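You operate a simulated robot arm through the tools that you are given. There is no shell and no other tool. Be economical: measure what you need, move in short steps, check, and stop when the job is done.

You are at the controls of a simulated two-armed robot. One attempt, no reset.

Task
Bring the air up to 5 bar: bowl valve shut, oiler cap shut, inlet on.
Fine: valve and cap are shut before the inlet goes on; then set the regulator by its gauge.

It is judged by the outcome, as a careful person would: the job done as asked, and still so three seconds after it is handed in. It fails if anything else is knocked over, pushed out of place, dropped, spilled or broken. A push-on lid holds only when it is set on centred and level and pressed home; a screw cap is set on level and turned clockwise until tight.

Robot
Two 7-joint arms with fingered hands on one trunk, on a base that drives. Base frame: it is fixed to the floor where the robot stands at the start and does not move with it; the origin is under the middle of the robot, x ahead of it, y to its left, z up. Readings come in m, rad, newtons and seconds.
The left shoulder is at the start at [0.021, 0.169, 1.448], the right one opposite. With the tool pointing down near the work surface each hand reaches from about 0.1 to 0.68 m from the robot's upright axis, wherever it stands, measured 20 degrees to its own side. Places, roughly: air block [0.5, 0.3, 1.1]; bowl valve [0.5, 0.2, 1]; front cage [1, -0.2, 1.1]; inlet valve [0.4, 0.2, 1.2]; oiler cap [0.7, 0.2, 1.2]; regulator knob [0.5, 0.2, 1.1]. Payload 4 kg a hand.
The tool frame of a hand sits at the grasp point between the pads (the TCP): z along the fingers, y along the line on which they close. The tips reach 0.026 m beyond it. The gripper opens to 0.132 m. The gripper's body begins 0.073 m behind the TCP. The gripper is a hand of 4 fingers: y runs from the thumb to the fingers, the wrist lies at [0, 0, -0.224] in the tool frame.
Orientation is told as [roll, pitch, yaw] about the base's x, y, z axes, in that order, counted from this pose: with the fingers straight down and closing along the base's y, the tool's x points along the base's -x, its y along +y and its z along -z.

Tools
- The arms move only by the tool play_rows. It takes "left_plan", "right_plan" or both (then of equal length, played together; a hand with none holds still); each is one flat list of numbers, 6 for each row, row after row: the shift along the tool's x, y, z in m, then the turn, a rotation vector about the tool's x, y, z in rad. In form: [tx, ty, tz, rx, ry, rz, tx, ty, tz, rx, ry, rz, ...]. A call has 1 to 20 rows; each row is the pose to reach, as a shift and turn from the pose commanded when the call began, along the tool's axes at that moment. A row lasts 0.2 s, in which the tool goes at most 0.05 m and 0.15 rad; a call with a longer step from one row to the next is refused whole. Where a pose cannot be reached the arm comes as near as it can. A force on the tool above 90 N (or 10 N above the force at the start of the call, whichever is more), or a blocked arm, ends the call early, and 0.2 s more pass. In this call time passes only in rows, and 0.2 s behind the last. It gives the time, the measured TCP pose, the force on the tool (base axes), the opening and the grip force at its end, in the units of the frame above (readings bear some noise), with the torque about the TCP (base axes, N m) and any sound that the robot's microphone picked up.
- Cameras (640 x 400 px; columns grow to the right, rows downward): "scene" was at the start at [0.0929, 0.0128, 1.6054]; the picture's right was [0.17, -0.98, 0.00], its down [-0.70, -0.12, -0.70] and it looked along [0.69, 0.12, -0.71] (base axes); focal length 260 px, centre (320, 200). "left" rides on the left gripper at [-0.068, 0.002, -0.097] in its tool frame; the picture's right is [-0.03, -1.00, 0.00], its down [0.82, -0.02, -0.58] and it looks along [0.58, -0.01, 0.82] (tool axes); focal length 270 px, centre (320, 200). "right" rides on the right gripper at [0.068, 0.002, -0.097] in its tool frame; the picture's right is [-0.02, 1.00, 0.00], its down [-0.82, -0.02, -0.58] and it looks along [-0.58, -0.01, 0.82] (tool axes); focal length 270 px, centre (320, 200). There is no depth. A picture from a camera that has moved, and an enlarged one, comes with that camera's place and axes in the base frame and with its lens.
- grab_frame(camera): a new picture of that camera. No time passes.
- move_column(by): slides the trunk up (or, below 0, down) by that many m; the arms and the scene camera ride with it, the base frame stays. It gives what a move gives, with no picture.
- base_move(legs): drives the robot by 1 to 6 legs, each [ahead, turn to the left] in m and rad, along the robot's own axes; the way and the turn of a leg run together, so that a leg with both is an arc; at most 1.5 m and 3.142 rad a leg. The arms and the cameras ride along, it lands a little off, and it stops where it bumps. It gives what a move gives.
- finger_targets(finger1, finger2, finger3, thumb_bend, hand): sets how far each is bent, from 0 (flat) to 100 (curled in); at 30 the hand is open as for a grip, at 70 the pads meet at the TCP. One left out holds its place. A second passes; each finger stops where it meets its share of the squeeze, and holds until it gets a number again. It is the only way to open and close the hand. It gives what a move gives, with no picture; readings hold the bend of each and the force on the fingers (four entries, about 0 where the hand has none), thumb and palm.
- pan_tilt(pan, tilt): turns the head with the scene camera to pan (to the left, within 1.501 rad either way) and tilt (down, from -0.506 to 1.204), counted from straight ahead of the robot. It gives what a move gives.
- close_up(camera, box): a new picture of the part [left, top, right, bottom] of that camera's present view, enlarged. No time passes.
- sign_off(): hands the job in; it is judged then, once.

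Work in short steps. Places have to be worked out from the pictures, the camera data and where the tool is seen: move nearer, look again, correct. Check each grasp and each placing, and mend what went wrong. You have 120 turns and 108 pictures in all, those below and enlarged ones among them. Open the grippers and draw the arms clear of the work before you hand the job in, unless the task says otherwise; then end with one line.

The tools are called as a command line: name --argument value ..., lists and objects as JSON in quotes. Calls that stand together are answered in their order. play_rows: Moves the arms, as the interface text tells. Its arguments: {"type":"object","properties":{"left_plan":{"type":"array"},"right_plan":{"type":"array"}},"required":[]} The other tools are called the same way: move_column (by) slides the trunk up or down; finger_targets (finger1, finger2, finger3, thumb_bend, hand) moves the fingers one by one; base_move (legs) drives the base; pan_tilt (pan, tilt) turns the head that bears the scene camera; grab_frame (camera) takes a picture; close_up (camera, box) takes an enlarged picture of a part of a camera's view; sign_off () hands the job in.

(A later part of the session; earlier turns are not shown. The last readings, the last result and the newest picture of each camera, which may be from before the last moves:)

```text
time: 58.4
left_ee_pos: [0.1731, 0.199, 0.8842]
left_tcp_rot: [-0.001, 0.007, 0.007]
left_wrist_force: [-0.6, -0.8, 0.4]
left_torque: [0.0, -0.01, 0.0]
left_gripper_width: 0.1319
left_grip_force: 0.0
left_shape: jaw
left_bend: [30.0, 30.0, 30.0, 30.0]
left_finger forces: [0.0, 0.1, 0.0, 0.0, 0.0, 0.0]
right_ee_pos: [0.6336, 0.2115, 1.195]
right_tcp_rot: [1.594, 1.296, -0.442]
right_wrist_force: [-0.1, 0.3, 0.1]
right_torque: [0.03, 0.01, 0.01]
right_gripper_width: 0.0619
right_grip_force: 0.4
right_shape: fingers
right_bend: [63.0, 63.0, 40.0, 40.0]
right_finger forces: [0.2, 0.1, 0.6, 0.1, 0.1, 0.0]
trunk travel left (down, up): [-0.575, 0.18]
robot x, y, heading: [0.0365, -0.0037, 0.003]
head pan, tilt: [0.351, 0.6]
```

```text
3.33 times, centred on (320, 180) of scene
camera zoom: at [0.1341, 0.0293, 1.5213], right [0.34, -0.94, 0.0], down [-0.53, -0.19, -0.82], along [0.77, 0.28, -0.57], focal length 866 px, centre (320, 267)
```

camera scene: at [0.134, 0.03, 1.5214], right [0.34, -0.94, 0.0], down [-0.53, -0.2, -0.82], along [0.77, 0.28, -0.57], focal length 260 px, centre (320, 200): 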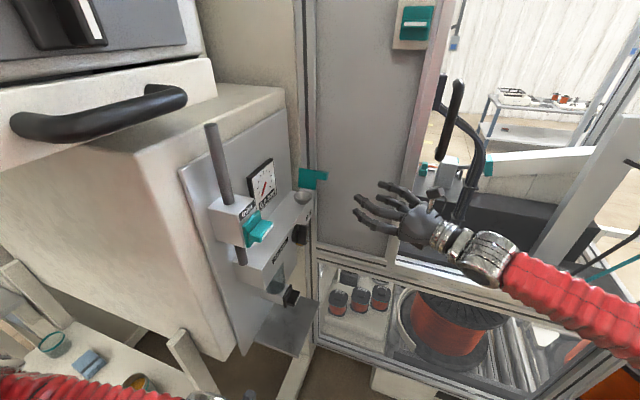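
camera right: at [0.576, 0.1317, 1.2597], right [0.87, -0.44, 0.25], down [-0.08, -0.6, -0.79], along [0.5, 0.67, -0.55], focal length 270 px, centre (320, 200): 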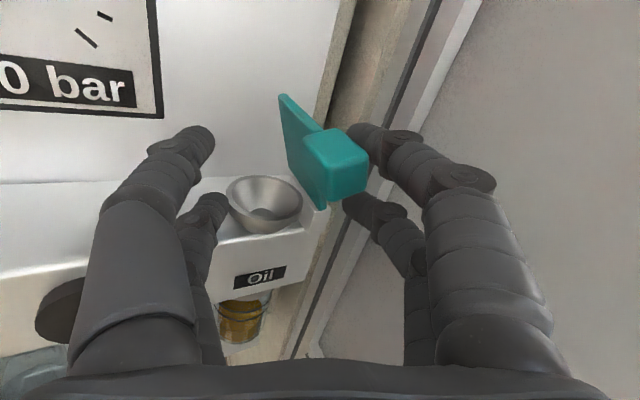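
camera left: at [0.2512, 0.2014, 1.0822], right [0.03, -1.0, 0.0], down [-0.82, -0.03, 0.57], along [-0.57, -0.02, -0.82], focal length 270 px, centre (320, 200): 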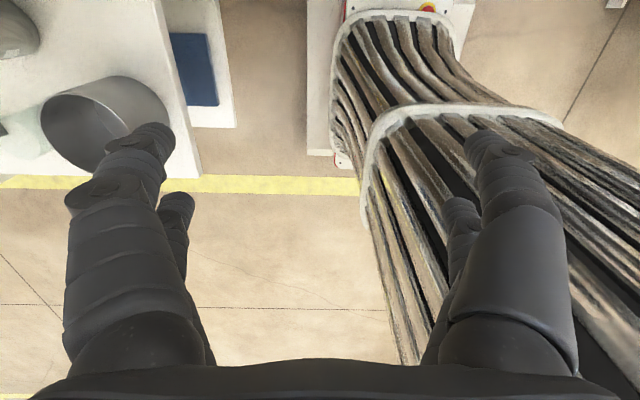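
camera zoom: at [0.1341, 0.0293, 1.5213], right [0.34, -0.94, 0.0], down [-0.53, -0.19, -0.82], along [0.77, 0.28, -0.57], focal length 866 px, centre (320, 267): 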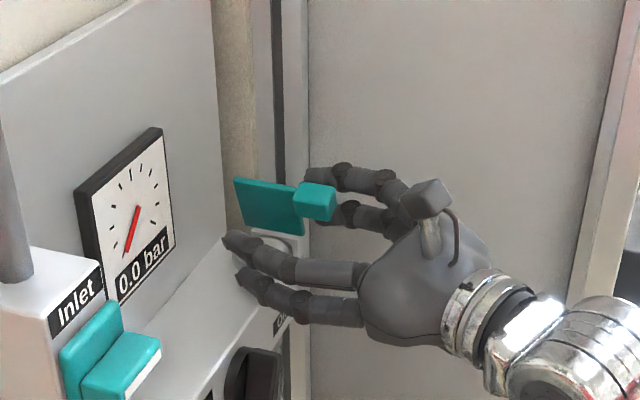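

The lid follows nicely, tilted ~30°. Continue pushing −x and slightly down.

play_rows --right_plan '[-0.001, -0.0095, -0.0045, 0, 0, 0, -0.002, -0.019, -0.009, 0, 0, -0.05, -0.003, -0.0286, -0.0135, 0, 0, -0.1]'

grab_frame --camera "right"

close_up --camera "scene" --box '[240, 120, 400, 240]'

```text
time: 59.2
left_ee_pos: [0.1716, 0.1977, 0.8827]
left_tcp_rot: [0.001, 0.002, 0.007]
left_wrist_force: [1.1, 0.1, -0.1]
left_torque: [0.0, 0.02, -0.06]
left_gripper_width: 0.1321
left_grip_force: 0.0
left_shape: jaw
left_bend: [30.0, 30.0, 30.0, 30.0]
left_finger forces: [0.0, 0.0, 0.1, 0.0, 0.1, 0.1]
right_ee_pos: [0.604, 0.2115, 1.1874]
right_tcp_rot: [1.616, 1.194, -0.422]
right_wrist_force: [1.9, 1.4, 9.8]
right_torque: [0.35, 0.17, -0.14]
right_gripper_width: 0.0618
right_grip_force: 4.7
right_shape: fingers
right_bend: [63.0, 63.0, 44.0, 40.0]
right_finger forces: [0.2, 0.0, 9.4, 0.0, 0.0, 0.1]
trunk travel left (down, up): [-0.575, 0.18]
robot x, y, heading: [0.0369, -0.0017, 0.001]
head pan, tilt: [0.351, 0.6]
```

```text
55 pictures are left
camera right: at [0.5392, 0.134, 1.2504], right [0.84, -0.43, 0.34], down [0.0, -0.63, -0.78], along [0.55, 0.65, -0.53], focal length 270 px, centre (320, 200)
```

right: 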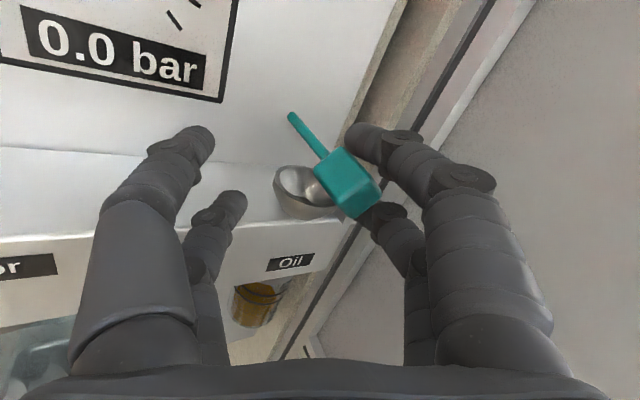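

```text
3.33 times, centred on (320, 180) of scene
camera zoom: at [0.133, 0.029, 1.5216], right [0.34, -0.94, 0.0], down [-0.53, -0.19, -0.83], along [0.77, 0.28, -0.56], focal length 866 px, centre (320, 267)
```

zoom: 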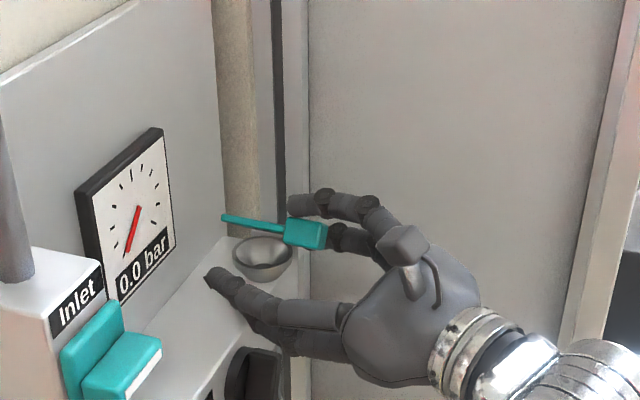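

Lid is now past ~55°, but the −x pair touches the block. I withdraw straight back and see whether the lid stays or falls shut.

play_rows --right_plan '[0.002, 0, -0.03, 0, 0, 0, 0.002, 0, -0.07, 0, 0, 0]'

grab_frame --camera "right"

close_up --camera "scene" --box '[240, 120, 400, 240]'

```text
time: 59.8
left_ee_pos: [0.1727, 0.1983, 0.8837]
left_tcp_rot: [0.001, 0.003, 0.007]
left_wrist_force: [-1.2, 0.0, 0.0]
left_torque: [-0.01, -0.04, 0.0]
left_gripper_width: 0.1317
left_grip_force: 0.1
left_shape: jaw
left_bend: [30.0, 30.0, 30.0, 30.0]
left_finger forces: [0.0, 0.0, 0.1, 0.0, 0.0, 0.1]
right_ee_pos: [0.5687, 0.1483, 1.1862]
right_tcp_rot: [1.597, 1.194, -0.44]
right_wrist_force: [-0.7, -0.4, 0.4]
right_torque: [0.02, 0.0, 0.01]
right_gripper_width: 0.0617
right_grip_force: 0.0
right_shape: fingers
right_bend: [63.0, 63.0, 40.0, 40.0]
right_finger forces: [0.0, 0.1, 0.0, 0.0, 0.1, 0.0]
trunk travel left (down, up): [-0.575, 0.18]
robot x, y, heading: [0.0381, -0.0018, -0.003]
head pan, tilt: [0.351, 0.6]
```

```text
53 pictures are left
camera right: at [0.5054, 0.0714, 1.2493], right [0.84, -0.42, 0.34], down [-0.01, -0.64, -0.77], along [0.55, 0.65, -0.53], focal length 270 px, centre (320, 200)
```

right: 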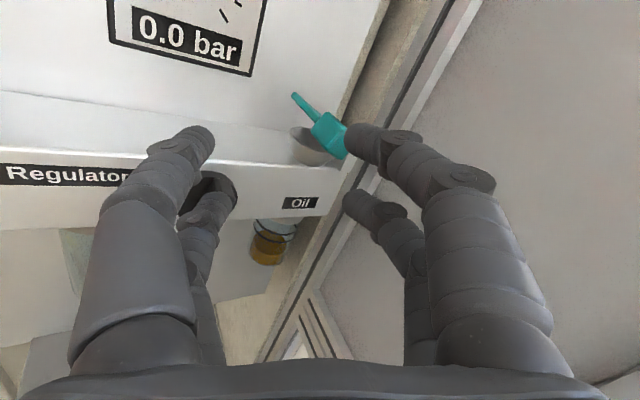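

```text
3.33 times, centred on (320, 180) of scene
camera zoom: at [0.1329, 0.0285, 1.5215], right [0.34, -0.94, 0.0], down [-0.53, -0.19, -0.83], along [0.77, 0.28, -0.56], focal length 866 px, centre (320, 267)
```

zoom: 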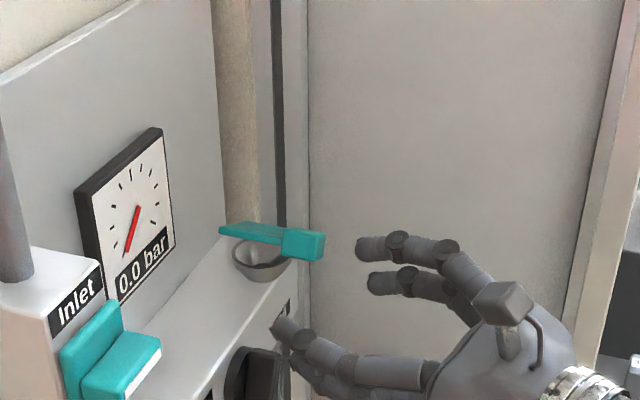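

The lid holds by friction near ~70°. I'll raise the hand, close the fingers together, pitch it ~40° downward, and press the lid home from above.

play_rows --right_plan '[0.025, 0.009, -0.01, 0, 0, 0.13, 0.05, 0.018, -0.01, 0, 0, 0.26, 0.085, 0.03, -0.01, 0, 0, 0.38]'

play_rows --right_plan '[0, 0, 0, 0, -0.14, 0, 0, 0, 0, 0, -0.28, 0, 0, 0, 0, 0, -0.42, 0, 0, 0, 0, 0, -0.56, 0, 0, 0, 0, 0, -0.7, 0]'

finger_targets --hand "right" --finger1 70 --finger2 70 --finger3 70 --thumb_bend 70

grab_frame --camera "right"

close_up --camera "scene" --box '[240, 100, 400, 220]'

```text
time: 60.6
left_ee_pos: [0.1726, 0.1994, 0.8845]
left_tcp_rot: [0.001, 0.005, 0.007]
left_wrist_force: [-0.4, -0.4, -0.4]
left_torque: [-0.02, -0.01, -0.03]
left_gripper_width: 0.1319
left_grip_force: 0.0
left_shape: jaw
left_bend: [30.0, 30.0, 30.0, 30.0]
left_finger forces: [0.1, 0.0, 0.0, 0.0, 0.1, 0.0]
right_ee_pos: [0.5626, 0.1448, 1.2749]
right_tcp_rot: [-2.535, 1.558, 1.713]
right_wrist_force: [0.5, 0.1, -0.6]
right_torque: [0.01, 0.04, 0.0]
right_gripper_width: 0.0614
right_grip_force: 0.0
right_shape: fingers
right_bend: [63.0, 63.0, 40.0, 40.0]
right_finger forces: [0.1, 0.1, 0.0, 0.0, 0.0, 0.0]
trunk travel left (down, up): [-0.575, 0.18]
robot x, y, heading: [0.0372, -0.0013, 0.001]
head pan, tilt: [0.351, 0.6]
```

```text
time: 61.8
left_ee_pos: [0.1732, 0.1997, 0.8849]
left_tcp_rot: [-0.001, 0.006, 0.006]
left_wrist_force: [0.3, -0.4, 0.3]
left_torque: [-0.03, -0.01, 0.02]
left_gripper_width: 0.1321
left_grip_force: 0.0
left_shape: jaw
left_bend: [30.0, 30.0, 30.0, 30.0]
left_finger forces: [0.0, 0.0, 0.1, 0.0, 0.0, 0.0]
right_ee_pos: [0.5629, 0.141, 1.2748]
right_tcp_rot: [-0.008, 0.877, -2.044]
right_wrist_force: [0.0, 0.2, 0.4]
right_torque: [0.0, -0.02, -0.05]
right_gripper_width: 0.0616
right_grip_force: 0.2
right_shape: fingers
right_bend: [63.0, 63.0, 40.0, 40.0]
right_finger forces: [0.1, 0.1, 0.1, 0.1, 0.0, 0.0]
trunk travel left (down, up): [-0.575, 0.18]
robot x, y, heading: [0.0335, -0.0017, -0.002]
head pan, tilt: [0.351, 0.6]
```

```text
time: 62.8
left_ee_pos: [0.1732, 0.2, 0.8854]
left_tcp_rot: [0.001, 0.004, 0.006]
left_wrist_force: [0.4, -0.3, -0.3]
left_torque: [-0.01, -0.01, 0.0]
left_gripper_width: 0.1321
left_grip_force: 0.1
left_shape: jaw
left_bend: [30.0, 30.0, 30.0, 30.0]
left_finger forces: [0.0, 0.1, 0.0, 0.0, 0.1, 0.0]
right_ee_pos: [0.5619, 0.1402, 1.2753]
right_tcp_rot: [-0.01, 0.88, -2.044]
right_wrist_force: [-0.9, 0.2, 1.0]
right_torque: [-0.03, -0.02, 0.02]
right_gripper_width: 0.0016
right_grip_force: 0.1
right_shape: fingers
right_bend: [70.0, 70.0, 70.0, 70.0]
right_finger forces: [0.0, 0.0, 0.1, 0.0, 0.0, 0.0]
trunk travel left (down, up): [-0.575, 0.18]
robot x, y, heading: [0.036, -0.0014, -0.002]
head pan, tilt: [0.351, 0.6]
```

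```text
51 pictures are left
camera right: at [0.5525, 0.1112, 1.3903], right [0.89, -0.46, -0.02], down [-0.45, -0.85, -0.26], along [0.1, 0.24, -0.96], focal length 270 px, centre (320, 200)
```

right: 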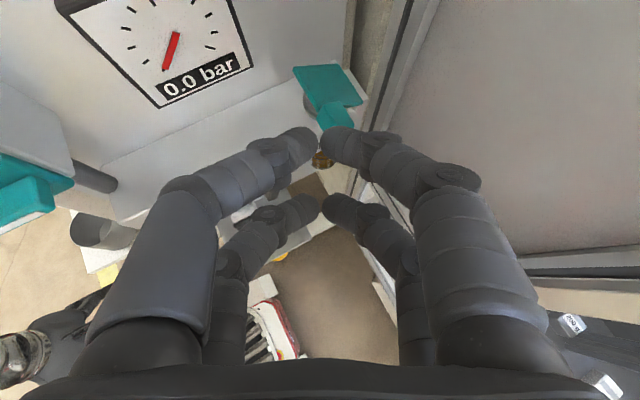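

```text
3.33 times, centred on (320, 160) of scene
camera zoom: at [0.1338, 0.029, 1.5214], right [0.34, -0.94, 0.0], down [-0.53, -0.19, -0.82], along [0.77, 0.28, -0.57], focal length 866 px, centre (320, 333)
```

zoom: 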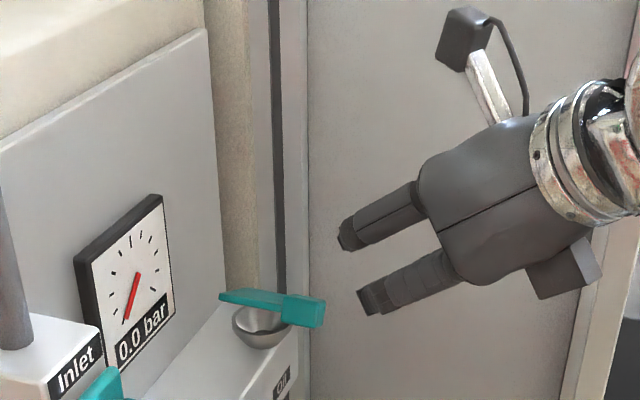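

Lid centre ≈ (0.629, 0.254, 1.18). I bring the fingertips over its free end, then press down in small steps.

play_rows --right_plan '[0.015, 0.001, 0.03, 0, 0, 0, 0.03, 0.002, 0.06, 0, 0, 0, 0.0434, 0.0027, 0.0913, 0, 0, 0]'

grab_frame --camera "right"

close_up --camera "scene" --box '[240, 100, 400, 220]'

```text
time: 63.6
left_ee_pos: [0.1735, 0.2, 0.8854]
left_tcp_rot: [0.0, 0.006, 0.006]
left_wrist_force: [-0.3, 0.5, 0.5]
left_torque: [-0.01, 0.01, -0.02]
left_gripper_width: 0.1319
left_grip_force: 0.0
left_shape: jaw
left_bend: [30.0, 30.0, 30.0, 30.0]
left_finger forces: [0.1, 0.0, 0.0, 0.0, 0.0, 0.0]
right_ee_pos: [0.6097, 0.2288, 1.2496]
right_tcp_rot: [-0.008, 0.881, -2.04]
right_wrist_force: [-0.5, -0.5, 0.3]
right_torque: [-0.02, -0.01, 0.0]
right_gripper_width: 0.0014
right_grip_force: 0.1
right_shape: fingers
right_bend: [70.0, 70.0, 70.0, 70.0]
right_finger forces: [0.1, 0.0, 0.0, 0.0, 0.1, 0.1]
trunk travel left (down, up): [-0.575, 0.18]
robot x, y, heading: [0.0329, -0.0044, -0.001]
head pan, tilt: [0.351, 0.6]
```

```text
49 pictures are left
camera right: at [0.5978, 0.1994, 1.3639], right [0.89, -0.46, -0.02], down [-0.45, -0.85, -0.26], along [0.1, 0.24, -0.96], focal length 270 px, centre (320, 200)
```

right: 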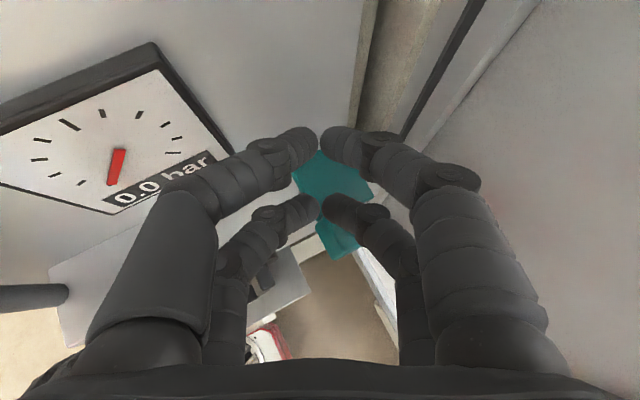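

```text
3.33 times, centred on (320, 160) of scene
camera zoom: at [0.1342, 0.0305, 1.5214], right [0.34, -0.94, 0.0], down [-0.53, -0.2, -0.82], along [0.77, 0.28, -0.57], focal length 866 px, centre (320, 333)
```

zoom: 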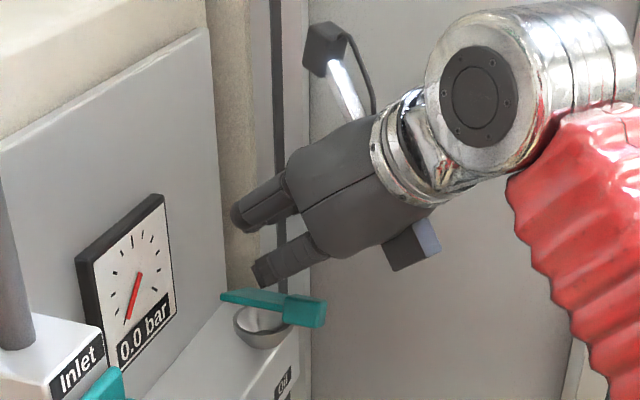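

Fingertips are right over the lid. Press down.

play_rows --right_plan '[-0.0077, 0, 0.0064, 0, 0, 0, -0.0154, 0, 0.0127, 0, 0, 0, -0.0231, 0, 0.019, 0, 0, 0, -0.0308, 0, 0.0254, 0, 0, 0]'

close_up --camera "scene" --box '[240, 100, 400, 220]'

```text
time: 64.6
left_ee_pos: [0.1735, 0.1982, 0.8843]
left_tcp_rot: [0.001, 0.006, 0.006]
left_wrist_force: [-0.1, 0.1, 0.1]
left_torque: [-0.01, 0.01, 0.02]
left_gripper_width: 0.1318
left_grip_force: 0.1
left_shape: jaw
left_bend: [30.0, 30.0, 30.0, 30.0]
left_finger forces: [0.1, 0.1, 0.0, 0.0, 0.1, 0.0]
right_ee_pos: [0.6086, 0.2272, 1.2129]
right_tcp_rot: [-0.006, 0.886, -2.039]
right_wrist_force: [2.6, 1.4, 8.1]
right_torque: [0.05, -0.17, 0.0]
right_gripper_width: 0.0015
right_grip_force: 4.6
right_shape: fingers
right_bend: [70.0, 70.0, 70.0, 70.0]
right_finger forces: [0.0, 7.9, 0.0, 0.0, 0.0, 0.0]
trunk travel left (down, up): [-0.575, 0.18]
robot x, y, heading: [0.0357, -0.0038, -0.006]
head pan, tilt: [0.351, 0.6]
```

```text
3.33 times, centred on (320, 160) of scene
camera zoom: at [0.1332, 0.0288, 1.5216], right [0.34, -0.94, 0.0], down [-0.53, -0.19, -0.83], along [0.77, 0.28, -0.56], focal length 866 px, centre (320, 333)
```

zoom: 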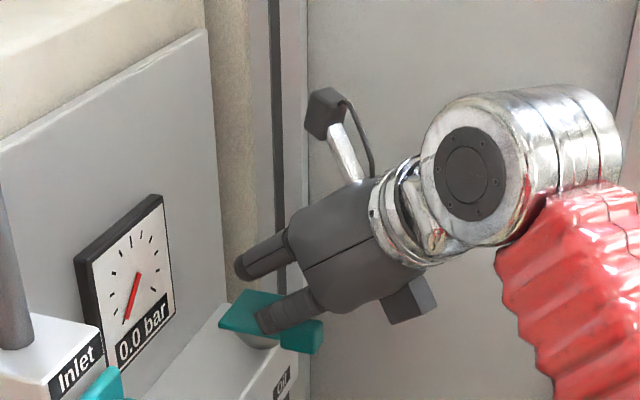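

Lid is nearly down with 8 N. I press further until the force rises clearly.

play_rows --right_plan '[-0.0062, 0, 0.0051, 0, 0, 0, -0.0116, 0, 0.0095, 0, 0, 0, -0.0154, 0, 0.0127, 0, 0, 0, -0.0193, 0, 0.0159, 0, 0, 0]'

close_up --camera "scene" --box '[240, 100, 400, 220]'

```text
time: 65.6
left_ee_pos: [0.171, 0.1985, 0.885]
left_tcp_rot: [0.003, 0.001, 0.008]
left_wrist_force: [-1.0, 0.2, 0.4]
left_torque: [0.01, 0.02, 0.02]
left_gripper_width: 0.1318
left_grip_force: 0.1
left_shape: jaw
left_bend: [30.0, 30.0, 30.0, 30.0]
left_finger forces: [0.0, 0.1, 0.0, 0.0, 0.0, 0.0]
right_ee_pos: [0.6081, 0.2299, 1.2041]
right_tcp_rot: [0.018, 0.921, -2.021]
right_wrist_force: [16.5, 9.0, 65.0]
right_torque: [0.33, -0.19, -0.05]
right_gripper_width: 0.0014
right_grip_force: 33.6
right_shape: fingers
right_bend: [70.0, 80.0, 70.0, 70.0]
right_finger forces: [0.0, 40.9, 25.7, 0.1, 0.0, 0.0]
trunk travel left (down, up): [-0.575, 0.18]
robot x, y, heading: [0.0326, -0.002, 0.006]
head pan, tilt: [0.351, 0.6]
```

```text
3.33 times, centred on (320, 160) of scene
camera zoom: at [0.1297, 0.0282, 1.522], right [0.34, -0.94, 0.0], down [-0.53, -0.19, -0.83], along [0.78, 0.28, -0.56], focal length 866 px, centre (320, 333)
```

zoom: 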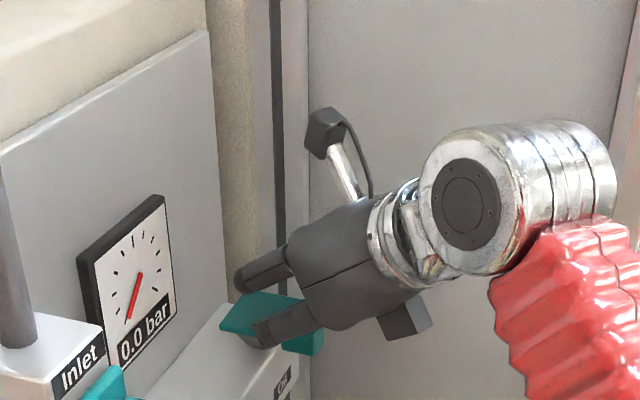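

65 N down: lid at its seat. I lift away and inspect it.

play_rows --right_plan '[0.025, 0, -0.02, 0, 0, 0, 0.045, 0, -0.05, 0, 0, 0, 0.06, 0, -0.09, 0, 0, 0, 0.065, 0, -0.13, 0, 0, 0]'

close_up --camera "right" --box '[240, 30, 400, 150]'

close_up --camera "scene" --box '[270, 140, 350, 200]'

```text
time: 66.6
left_ee_pos: [0.1723, 0.1984, 0.8847]
left_tcp_rot: [0.002, 0.006, 0.007]
left_wrist_force: [-0.2, -0.1, 0.3]
left_torque: [0.03, -0.03, 0.02]
left_gripper_width: 0.132
left_grip_force: 0.2
left_shape: jaw
left_bend: [30.0, 30.0, 30.0, 30.0]
left_finger forces: [0.0, 0.0, 0.0, 0.0, 0.1, 0.0]
right_ee_pos: [0.5834, 0.1742, 1.3202]
right_tcp_rot: [-0.01, 0.879, -2.043]
right_wrist_force: [0.4, 0.2, 0.3]
right_torque: [-0.01, 0.03, -0.05]
right_gripper_width: 0.0014
right_grip_force: 0.1
right_shape: fingers
right_bend: [70.0, 70.0, 70.0, 70.0]
right_finger forces: [0.0, 0.0, 0.1, 0.1, 0.0, 0.0]
trunk travel left (down, up): [-0.575, 0.18]
robot x, y, heading: [0.0332, -0.0026, -0.002]
head pan, tilt: [0.351, 0.6]
```

```text
3.33 times, centred on (320, 90) of right
camera zoom: at [0.5737, 0.1442, 1.4339], right [0.89, -0.46, -0.03], down [-0.45, -0.85, -0.26], along [0.1, 0.24, -0.97], focal length 901 px, centre (320, 567)
```

zoom: 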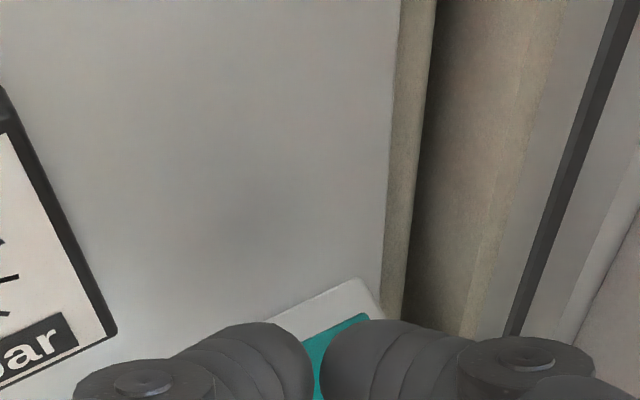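

```text
6.67 times, centred on (310, 170) of scene
camera zoom: at [0.1332, 0.0284, 1.5214], right [0.34, -0.94, 0.0], down [-0.53, -0.19, -0.83], along [0.77, 0.28, -0.56], focal length 1731 px, centre (387, 400)
```

zoom: 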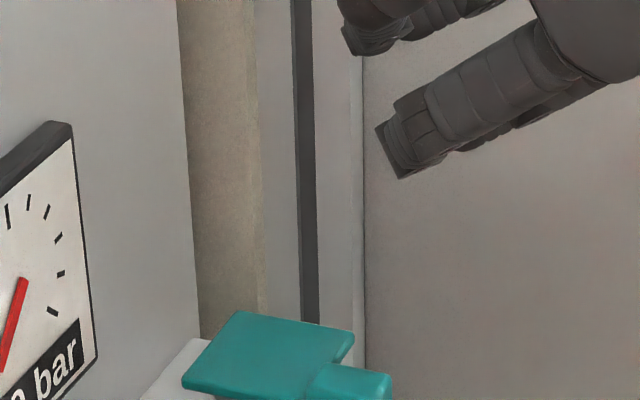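

The lid lies flat. Now I withdraw and return the hand to the level +y pose, moving toward the inlet.

play_rows --right_plan '[-0.034, -0.018, -0.018, 0, 0.14, 0, -0.067, -0.036, -0.036, 0, 0.28, 0, -0.1, -0.055, -0.054, 0, 0.42, 0, -0.134, -0.073, -0.072, 0, 0.56, 0, -0.168, -0.091, -0.09, 0, 0.7, 0]'

play_rows --right_plan '[0, 0, 0, 0.15, 0, 0, 0, 0, 0, 0.3, 0, 0, 0, 0, 0, 0.46, 0, 0]'

play_rows --right_plan '[0, 0, 0, 0, 0, -0.143, 0, 0, 0, 0, 0, -0.286, 0, 0, 0, 0, 0, -0.428, 0, 0, 0, 0, 0, -0.571, 0, 0, 0, 0, 0, -0.714, 0, 0, 0, 0, 0, -0.857, 0, 0, 0, 0, 0, -1.0, 0, 0, 0, 0, 0, -1.142, 0, 0, 0, 0, 0, -1.285, 0, 0, 0, 0, 0, -1.428, 0, 0, 0, 0, 0, -1.571]'

grab_frame --camera "right"

```text
time: 67.8
left_ee_pos: [0.171, 0.1975, 0.884]
left_tcp_rot: [0.001, 0.003, 0.008]
left_wrist_force: [1.1, -0.9, 0.0]
left_torque: [0.0, 0.02, -0.02]
left_gripper_width: 0.132
left_grip_force: 0.1
left_shape: jaw
left_bend: [30.0, 30.0, 30.0, 30.0]
left_finger forces: [0.0, 0.0, 0.0, 0.0, 0.0, 0.0]
right_ee_pos: [0.4205, 0.0563, 1.2493]
right_tcp_rot: [-2.91, 1.556, 1.336]
right_wrist_force: [0.1, -0.2, -0.2]
right_torque: [-0.01, -0.01, -0.01]
right_gripper_width: 0.0013
right_grip_force: 0.0
right_shape: fingers
right_bend: [70.0, 70.0, 70.0, 70.0]
right_finger forces: [0.1, 0.0, 0.0, 0.0, 0.0, 0.0]
trunk travel left (down, up): [-0.575, 0.18]
robot x, y, heading: [0.0356, -0.0026, -0.002]
head pan, tilt: [0.351, 0.6]
```

```text
refused: row 3 steps farther than a row can; nothing moved
```

```text
time: 70.2
left_ee_pos: [0.1724, 0.1987, 0.8855]
left_tcp_rot: [0.0, 0.006, 0.008]
left_wrist_force: [0.2, 0.6, -0.6]
left_torque: [0.0, -0.04, -0.02]
left_gripper_width: 0.132
left_grip_force: 0.0
left_shape: jaw
left_bend: [30.0, 30.0, 30.0, 30.0]
left_finger forces: [0.0, 0.0, 0.0, 0.1, 0.1, 0.0]
right_ee_pos: [0.4241, 0.0577, 1.248]
right_tcp_rot: [1.581, 0.004, -0.466]
right_wrist_force: [-0.1, -0.2, 0.3]
right_torque: [0.0, -0.02, -0.02]
right_gripper_width: 0.0014
right_grip_force: 0.0
right_shape: fingers
right_bend: [70.0, 70.0, 70.0, 70.0]
right_finger forces: [0.0, 0.0, 0.0, 0.0, 0.0, 0.0]
trunk travel left (down, up): [-0.575, 0.18]
robot x, y, heading: [0.0319, 0.0015, 0.001]
head pan, tilt: [0.351, 0.6]
```

```text
43 pictures are left
camera right: at [0.3204, 0.0009, 1.2488], right [0.02, -0.02, 1.0], down [0.47, -0.88, -0.03], along [0.88, 0.47, -0.01], focal length 270 px, centre (320, 200)
```

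right: 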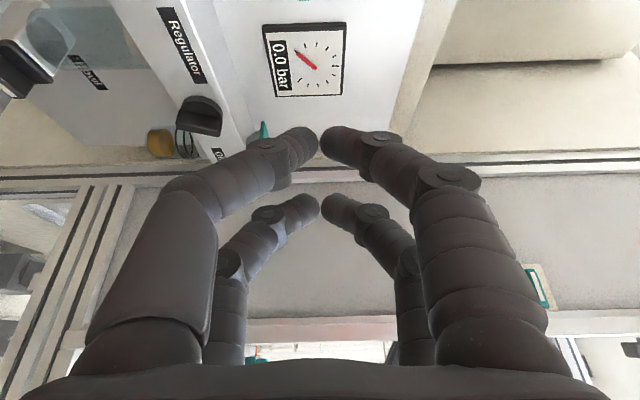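

Fix the yaw and move back a bit; open the fingers for the inlet bar.

play_rows --right_plan '[0.016, -0.003, -0.012, 0, 0.14, 0, 0.032, -0.006, -0.024, 0, 0.28, 0, 0.049, -0.008, -0.036, 0, 0.4, 0, 0.049, -0.008, -0.036, 0, 0.466, 0]'

finger_targets --hand "right" --finger1 53 --finger2 53 --finger3 53 --thumb_bend 53

grab_frame --camera "right"

```text
time: 71.2
left_ee_pos: [0.1739, 0.1992, 0.8847]
left_tcp_rot: [-0.001, 0.005, 0.005]
left_wrist_force: [-0.2, 0.0, 0.1]
left_torque: [-0.01, 0.02, 0.01]
left_gripper_width: 0.1321
left_grip_force: 0.0
left_shape: jaw
left_bend: [30.0, 30.0, 30.0, 30.0]
left_finger forces: [0.0, 0.0, 0.0, 0.1, 0.0, 0.0]
right_ee_pos: [0.3634, 0.0484, 1.2408]
right_tcp_rot: [1.584, 0.001, 0.0]
right_wrist_force: [0.3, -0.2, 0.4]
right_torque: [-0.09, 0.0, 0.05]
right_gripper_width: 0.0008
right_grip_force: 0.1
right_shape: fingers
right_bend: [70.0, 70.0, 70.0, 70.0]
right_finger forces: [0.1, 0.1, 0.0, 0.0, 0.1, 0.1]
trunk travel left (down, up): [-0.575, 0.18]
robot x, y, heading: [0.0346, -0.0021, -0.002]
head pan, tilt: [0.351, 0.6]
```

```text
time: 72.2
left_ee_pos: [0.1728, 0.1985, 0.8849]
left_tcp_rot: [0.001, 0.005, 0.008]
left_wrist_force: [0.6, -0.1, -0.4]
left_torque: [-0.02, 0.01, -0.01]
left_gripper_width: 0.132
left_grip_force: 0.1
left_shape: jaw
left_bend: [30.0, 30.0, 30.0, 30.0]
left_finger forces: [0.1, 0.1, 0.0, 0.0, 0.0, 0.0]
right_ee_pos: [0.3618, 0.0487, 1.24]
right_tcp_rot: [1.582, 0.0, 0.0]
right_wrist_force: [-0.8, -0.4, 0.3]
right_torque: [-0.01, 0.04, 0.0]
right_gripper_width: 0.0552
right_grip_force: 0.1
right_shape: fingers
right_bend: [53.0, 53.0, 53.0, 53.0]
right_finger forces: [0.0, 0.0, 0.0, 0.0, 0.0, 0.0]
trunk travel left (down, up): [-0.575, 0.18]
robot x, y, heading: [0.0325, -0.0047, 0.004]
head pan, tilt: [0.351, 0.6]
```

```text
42 pictures are left
camera right: at [0.2956, -0.0502, 1.2407], right [0.02, -0.01, 1.0], down [0.82, -0.58, -0.03], along [0.58, 0.82, 0.0], focal length 270 px, centre (320, 200)
```

right: 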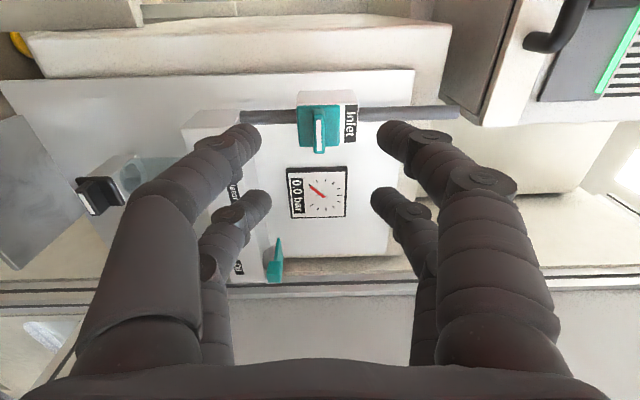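

close_up --camera "right" --box '[220, 200, 340, 290]'

close_up --camera "right" --box '[260, 80, 380, 170]'

```text
4.44 times, centred on (280, 245) of right
camera zoom: at [0.2956, -0.0502, 1.2407], right [0.02, -0.01, 1.0], down [0.82, -0.58, -0.03], along [0.58, 0.82, 0.0], focal length 1201 px, centre (498, 0)
```

zoom: 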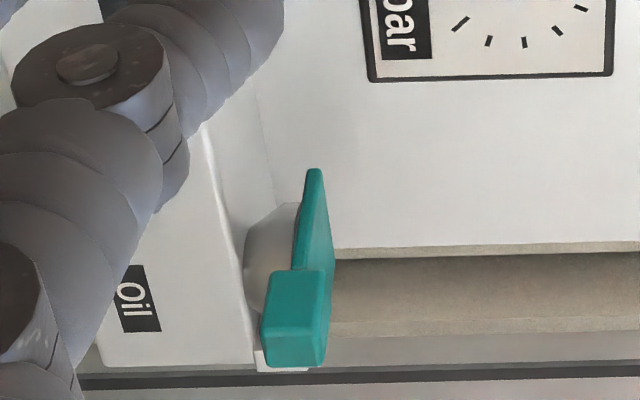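

```text
4.44 times, centred on (320, 125) of right
camera zoom: at [0.2956, -0.0502, 1.2407], right [0.02, -0.01, 1.0], down [0.82, -0.58, -0.03], along [0.58, 0.82, 0.0], focal length 1201 px, centre (320, 533)
```

zoom: 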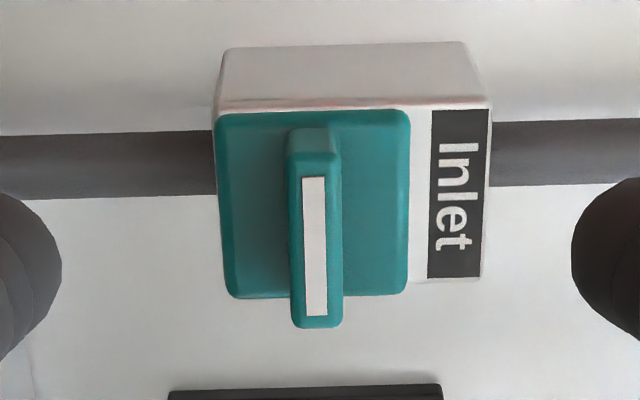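

Lid lies on the cup rim, level within measurement. Inlet bar centre ≈ (0.404, 0.222, 1.2415), horizontal. I move in to grasp it.

play_rows --right_plan '[-0.02, 0.001, 0.03, 0, 0, 0, -0.042, 0.0015, 0.07, 0, 0, 0, -0.042, 0.0015, 0.11, 0, 0, 0, -0.042, 0.0015, 0.15, 0, 0, 0, -0.042, 0.0015, 0.16, 0, 0, 0]'

grab_frame --camera "right"

```text
time: 73.4
left_ee_pos: [0.1722, 0.1989, 0.8844]
left_tcp_rot: [0.002, 0.005, 0.005]
left_wrist_force: [0.0, 0.7, 0.0]
left_torque: [-0.01, 0.02, 0.01]
left_gripper_width: 0.1319
left_grip_force: 0.1
left_shape: jaw
left_bend: [30.0, 30.0, 30.0, 30.0]
left_finger forces: [0.1, 0.1, 0.1, 0.1, 0.0, 0.1]
right_ee_pos: [0.4047, 0.2069, 1.2405]
right_tcp_rot: [1.584, 0.0, -0.001]
right_wrist_force: [0.1, -0.2, 0.2]
right_torque: [0.02, 0.01, -0.02]
right_gripper_width: 0.0553
right_grip_force: 0.1
right_shape: fingers
right_bend: [53.0, 53.0, 53.0, 53.0]
right_finger forces: [0.0, 0.1, 0.0, 0.0, 0.1, 0.0]
trunk travel left (down, up): [-0.575, 0.18]
robot x, y, heading: [0.0408, 0.0009, 0.001]
head pan, tilt: [0.351, 0.6]
```

```text
39 pictures are left
camera right: at [0.3375, 0.1092, 1.2416], right [0.03, -0.01, 1.0], down [0.82, -0.58, -0.03], along [0.58, 0.82, -0.01], focal length 270 px, centre (320, 200)
```

right: 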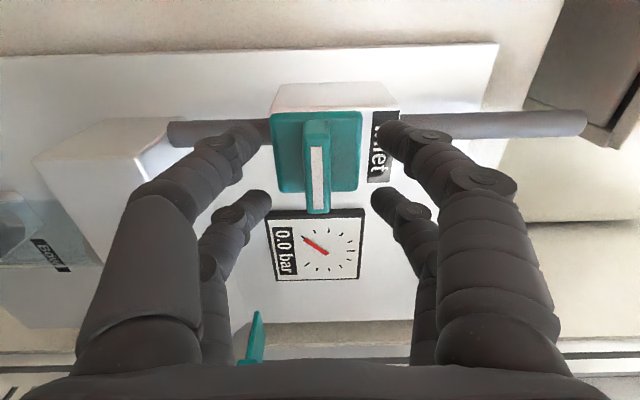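

Centred. Close on the bar, then turn; by analogy with the bowl valve opening should be counter-clockwise (negative).

finger_targets --hand "right" --finger1 75 --finger2 75 --finger3 75 --thumb_bend 75

play_rows --right_plan '[0, 0, 0, 0, 0, -0.1, 0, 0, 0, 0, 0, -0.2, 0, 0, 0, 0, 0, -0.3, 0, 0, 0, 0, 0, -0.4]'

grab_frame --camera "right"

```text
time: 74.4
left_ee_pos: [0.174, 0.1999, 0.8841]
left_tcp_rot: [-0.001, 0.005, 0.006]
left_wrist_force: [-0.4, 0.2, 0.3]
left_torque: [0.02, -0.04, -0.01]
left_gripper_width: 0.1319
left_grip_force: 0.1
left_shape: jaw
left_bend: [30.0, 30.0, 30.0, 30.0]
left_finger forces: [0.0, 0.0, 0.0, 0.0, 0.0, 0.0]
right_ee_pos: [0.4053, 0.2095, 1.2394]
right_tcp_rot: [1.58, 0.002, 0.003]
right_wrist_force: [0.2, 9.4, -5.9]
right_torque: [-0.14, -0.04, 0.04]
right_gripper_width: 0.0089
right_grip_force: 14.3
right_shape: fingers
right_bend: [71.0, 72.0, 71.0, 68.0]
right_finger forces: [6.3, 5.6, 6.9, 0.0, 10.7, 0.0]
trunk travel left (down, up): [-0.575, 0.18]
robot x, y, heading: [0.0356, 0.0003, 0.006]
head pan, tilt: [0.351, 0.6]
```

```text
time: 75.4
left_ee_pos: [0.1733, 0.1995, 0.8835]
left_tcp_rot: [0.0, 0.004, 0.007]
left_wrist_force: [-1.2, 0.1, 0.0]
left_torque: [-0.02, 0.03, -0.02]
left_gripper_width: 0.1318
left_grip_force: 0.1
left_shape: jaw
left_bend: [30.0, 30.0, 30.0, 30.0]
left_finger forces: [0.1, 0.1, 0.1, 0.0, 0.0, 0.0]
right_ee_pos: [0.4072, 0.207, 1.2419]
right_tcp_rot: [1.586, -0.403, -0.005]
right_wrist_force: [4.3, 5.6, 1.9]
right_torque: [0.04, 0.28, -0.1]
right_gripper_width: 0.0101
right_grip_force: 14.7
right_shape: fingers
right_bend: [71.0, 74.0, 71.0, 69.0]
right_finger forces: [12.6, 1.6, 7.6, 0.0, 7.7, 0.0]
trunk travel left (down, up): [-0.575, 0.18]
robot x, y, heading: [0.0343, -0.0024, 0.0]
head pan, tilt: [0.351, 0.6]
```

```text
38 pictures are left
camera right: at [0.3446, 0.1109, 1.2166], right [-0.37, -0.01, 0.93], down [0.76, -0.58, 0.29], along [0.54, 0.81, 0.22], focal length 270 px, centre (320, 200)
```

right: 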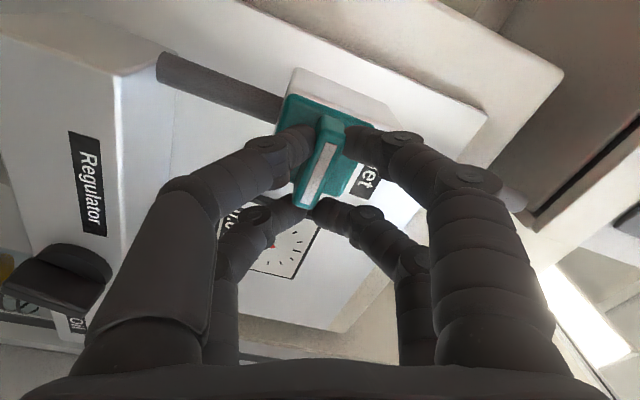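

Bar stayed put against the CCW stop; so clockwise opens it. Turn back and onwards clockwise.

play_rows --right_plan '[0.001, 0, 0, 0, 0, 0.13, 0.001, 0, 0, 0, 0, 0.26, 0.001, 0, 0, 0, 0, 0.39, 0.001, 0, 0, 0, 0, 0.52, 0.001, 0, 0, 0, 0, 0.65, 0.001, 0, 0, 0, 0, 0.78, 0.001, 0, 0, 0, 0, 0.91, 0.001, 0, 0, 0, 0, 1.04]'

grab_frame --camera "right"

```text
time: 77.2
left_ee_pos: [0.1746, 0.1994, 0.8837]
left_tcp_rot: [-0.001, 0.007, 0.006]
left_wrist_force: [0.1, 0.2, 0.0]
left_torque: [0.01, 0.04, 0.0]
left_gripper_width: 0.1319
left_grip_force: 0.0
left_shape: jaw
left_bend: [30.0, 30.0, 30.0, 30.0]
left_finger forces: [0.0, 0.0, 0.0, 0.0, 0.0, 0.1]
right_ee_pos: [0.4075, 0.209, 1.2389]
right_tcp_rot: [1.578, 0.649, 0.002]
right_wrist_force: [12.1, 0.1, -21.3]
right_torque: [-0.54, -0.14, -0.31]
right_gripper_width: 0.0096
right_grip_force: 23.0
right_shape: fingers
right_bend: [71.0, 74.0, 71.0, 68.0]
right_finger forces: [9.3, 2.0, 25.0, 0.0, 10.3, 0.1]
trunk travel left (down, up): [-0.575, 0.18]
robot x, y, heading: [0.0331, -0.002, 0.0]
head pan, tilt: [0.351, 0.6]
```

```text
37 pictures are left
camera right: at [0.3553, 0.1105, 1.2807], right [0.62, -0.01, 0.78], down [0.64, -0.58, -0.51], along [0.45, 0.82, -0.36], focal length 270 px, centre (320, 200)
```

right: 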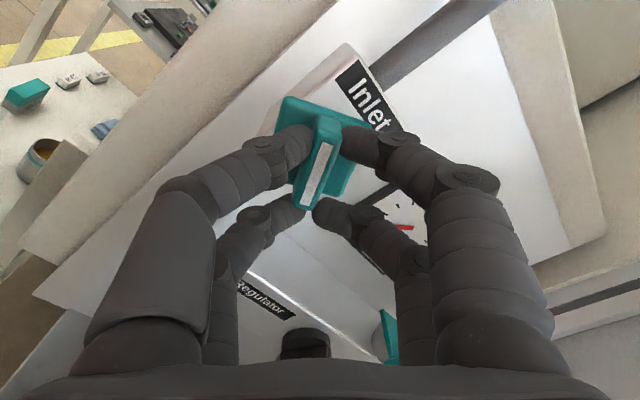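

Turning. Continue clockwise to vertical.

play_rows --right_plan '[-0.001, 0, 0, 0, 0, 0.13, -0.001, 0, 0, 0, 0, 0.26, -0.001, 0, 0, 0, 0, 0.39, -0.001, 0, 0, 0, 0, 0.52, -0.001, 0, 0, 0, 0, 0.65, -0.001, 0, 0, 0, 0, 0.78, -0.001, 0, 0, 0, 0, 0.9]'

grab_frame --camera "right"

```text
time: 78.8
left_ee_pos: [0.1747, 0.1991, 0.8836]
left_tcp_rot: [0.001, 0.007, 0.006]
left_wrist_force: [0.2, 0.5, -0.3]
left_torque: [0.01, 0.02, 0.01]
left_gripper_width: 0.1318
left_grip_force: 0.1
left_shape: jaw
left_bend: [30.0, 30.0, 30.0, 30.0]
left_finger forces: [0.0, 0.0, 0.0, 0.1, 0.0, 0.0]
right_ee_pos: [0.4037, 0.2088, 1.233]
right_tcp_rot: [1.209, 1.546, -0.354]
right_wrist_force: [-2.2, -1.5, -43.2]
right_torque: [-0.63, -0.64, 0.07]
right_gripper_width: 0.009
right_grip_force: 40.4
right_shape: fingers
right_bend: [72.0, 73.0, 72.0, 66.0]
right_finger forces: [6.2, 6.6, 52.9, 0.1, 15.0, 0.0]
trunk travel left (down, up): [-0.575, 0.18]
robot x, y, heading: [0.0328, -0.0019, -0.003]
head pan, tilt: [0.351, 0.6]
```

```text
36 pictures are left
camera right: at [0.4059, 0.1124, 1.3019], right [1.0, 0.01, 0.0], down [0.0, -0.58, -0.81], along [-0.01, 0.81, -0.58], focal length 270 px, centre (320, 200)
```

right: 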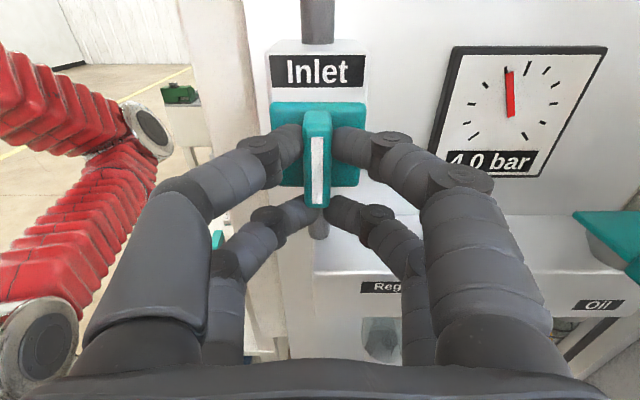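

Inlet is on: bar vertical, gauge 4.0 bar. I release, withdraw, and check lid and gauge.

finger_targets --hand "right" --finger1 50 --finger2 50 --finger3 50 --thumb_bend 50

play_rows --right_plan '[0, 0, -0.04, 0, 0, 0, 0, 0.02, -0.08, 0, 0, 0, 0, 0.05, -0.12, 0, 0, 0]'

grab_frame --camera "right"

```text
time: 79.8
left_ee_pos: [0.1756, 0.1997, 0.8845]
left_tcp_rot: [-0.001, 0.009, 0.006]
left_wrist_force: [0.1, -0.1, 0.5]
left_torque: [0.02, 0.02, -0.03]
left_gripper_width: 0.132
left_grip_force: 0.1
left_shape: jaw
left_bend: [30.0, 30.0, 30.0, 30.0]
left_finger forces: [0.0, 0.0, 0.0, 0.0, 0.0, 0.0]
right_ee_pos: [0.4091, 0.2085, 1.2333]
right_tcp_rot: [1.23, 1.545, -0.339]
right_wrist_force: [8.3, -2.3, -43.1]
right_torque: [-1.01, -0.7, -0.14]
right_gripper_width: 0.0652
right_grip_force: 21.1
right_shape: fingers
right_bend: [50.0, 50.0, 71.0, 50.0]
right_finger forces: [0.0, 0.0, 42.9, 0.0, 0.1, 0.0]
trunk travel left (down, up): [-0.575, 0.18]
robot x, y, heading: [0.0366, -0.0032, -0.0]
head pan, tilt: [0.351, 0.6]
```

```text
time: 80.6
left_ee_pos: [0.1737, 0.1987, 0.8859]
left_tcp_rot: [0.002, 0.003, 0.007]
left_wrist_force: [0.1, 0.5, -0.2]
left_torque: [0.02, -0.02, 0.02]
left_gripper_width: 0.1317
left_grip_force: 0.0
left_shape: jaw
left_bend: [30.0, 30.0, 30.0, 30.0]
left_finger forces: [0.1, 0.0, 0.0, 0.1, 0.1, 0.0]
right_ee_pos: [0.453, 0.0878, 1.2417]
right_tcp_rot: [1.972, 1.535, 0.406]
right_wrist_force: [0.0, -0.5, -0.8]
right_torque: [-0.03, -0.03, 0.01]
right_gripper_width: 0.0654
right_grip_force: 0.0
right_shape: fingers
right_bend: [50.0, 50.0, 50.0, 50.0]
right_finger forces: [0.0, 0.0, 0.0, 0.0, 0.1, 0.1]
trunk travel left (down, up): [-0.575, 0.18]
robot x, y, heading: [0.0339, -0.0043, 0.0]
head pan, tilt: [0.351, 0.6]
```

```text
35 pictures are left
camera right: at [0.4534, -0.0112, 1.3091], right [1.0, 0.0, 0.01], down [0.01, -0.57, -0.82], along [0.0, 0.82, -0.57], focal length 270 px, centre (320, 200)
```

right: 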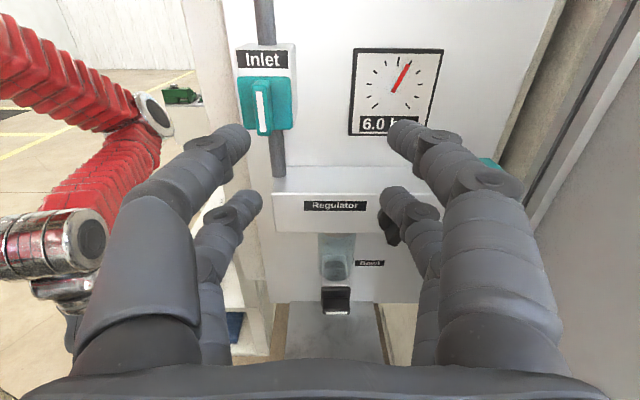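

Gauge now 6.0 bar (it was still filling). I check whether it's steady and see the regulator knob.

close_up --camera "right" --box '[340, 40, 460, 140]'

play_rows --right_plan '[0, -0.02, 0, 0, 0, 0, 0, -0.04, 0, 0, 0, 0, 0, -0.04, 0, 0, 0, 0, 0, -0.04, 0, 0, 0, 0, 0, -0.04, 0, 0, 0, 0]'

grab_frame --camera "right"

close_up --camera "scene" --box '[220, 130, 380, 250]'

```text
4.00 times, centred on (400, 90) of right
camera zoom: at [0.4534, -0.0112, 1.3091], right [1.0, 0.0, 0.01], down [0.01, -0.57, -0.82], along [0.0, 0.82, -0.57], focal length 1081 px, centre (0, 640)
```

zoom: 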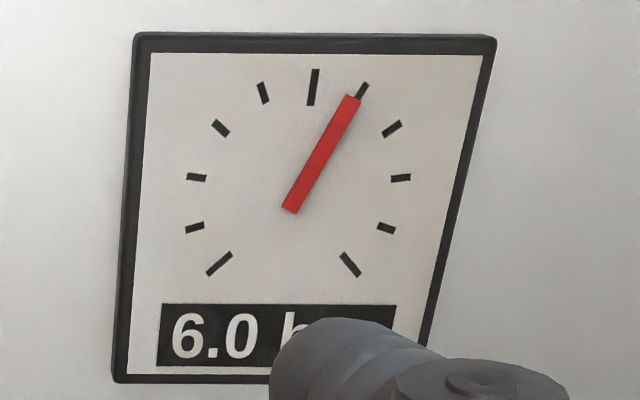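

```text
time: 81.8
left_ee_pos: [0.1736, 0.1988, 0.8831]
left_tcp_rot: [0.002, 0.004, 0.006]
left_wrist_force: [-0.6, 1.1, 0.2]
left_torque: [0.01, 0.05, 0.0]
left_gripper_width: 0.1319
left_grip_force: 0.1
left_shape: jaw
left_bend: [30.0, 30.0, 30.0, 30.0]
left_finger forces: [0.1, 0.1, 0.1, 0.1, 0.1, 0.1]
right_ee_pos: [0.4124, 0.0882, 1.2381]
right_tcp_rot: [1.932, 1.54, 0.362]
right_wrist_force: [0.8, -0.7, 0.9]
right_torque: [-0.02, 0.01, -0.01]
right_gripper_width: 0.0654
right_grip_force: 0.1
right_shape: fingers
right_bend: [50.0, 50.0, 50.0, 50.0]
right_finger forces: [0.0, 0.1, 0.0, 0.0, 0.1, 0.0]
trunk travel left (down, up): [-0.575, 0.18]
robot x, y, heading: [0.037, 0.0001, 0.006]
head pan, tilt: [0.351, 0.6]
```

```text
33 pictures are left
camera right: at [0.4139, -0.0101, 1.3059], right [1.0, 0.0, 0.01], down [0.01, -0.57, -0.82], along [0.0, 0.82, -0.57], focal length 270 px, centre (320, 200)
```

right: 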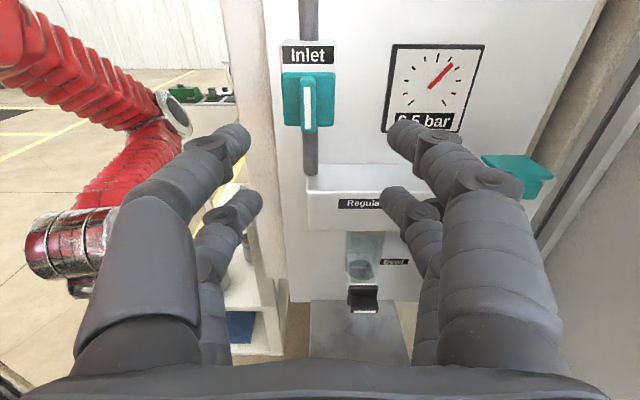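

```text
3.33 times, centred on (300, 190) of scene
camera zoom: at [0.1337, 0.029, 1.5214], right [0.34, -0.94, 0.0], down [-0.53, -0.19, -0.82], along [0.77, 0.28, -0.57], focal length 866 px, centre (387, 233)
```

zoom: 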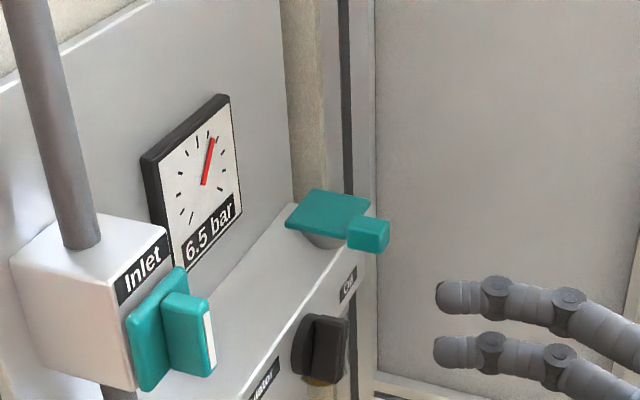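

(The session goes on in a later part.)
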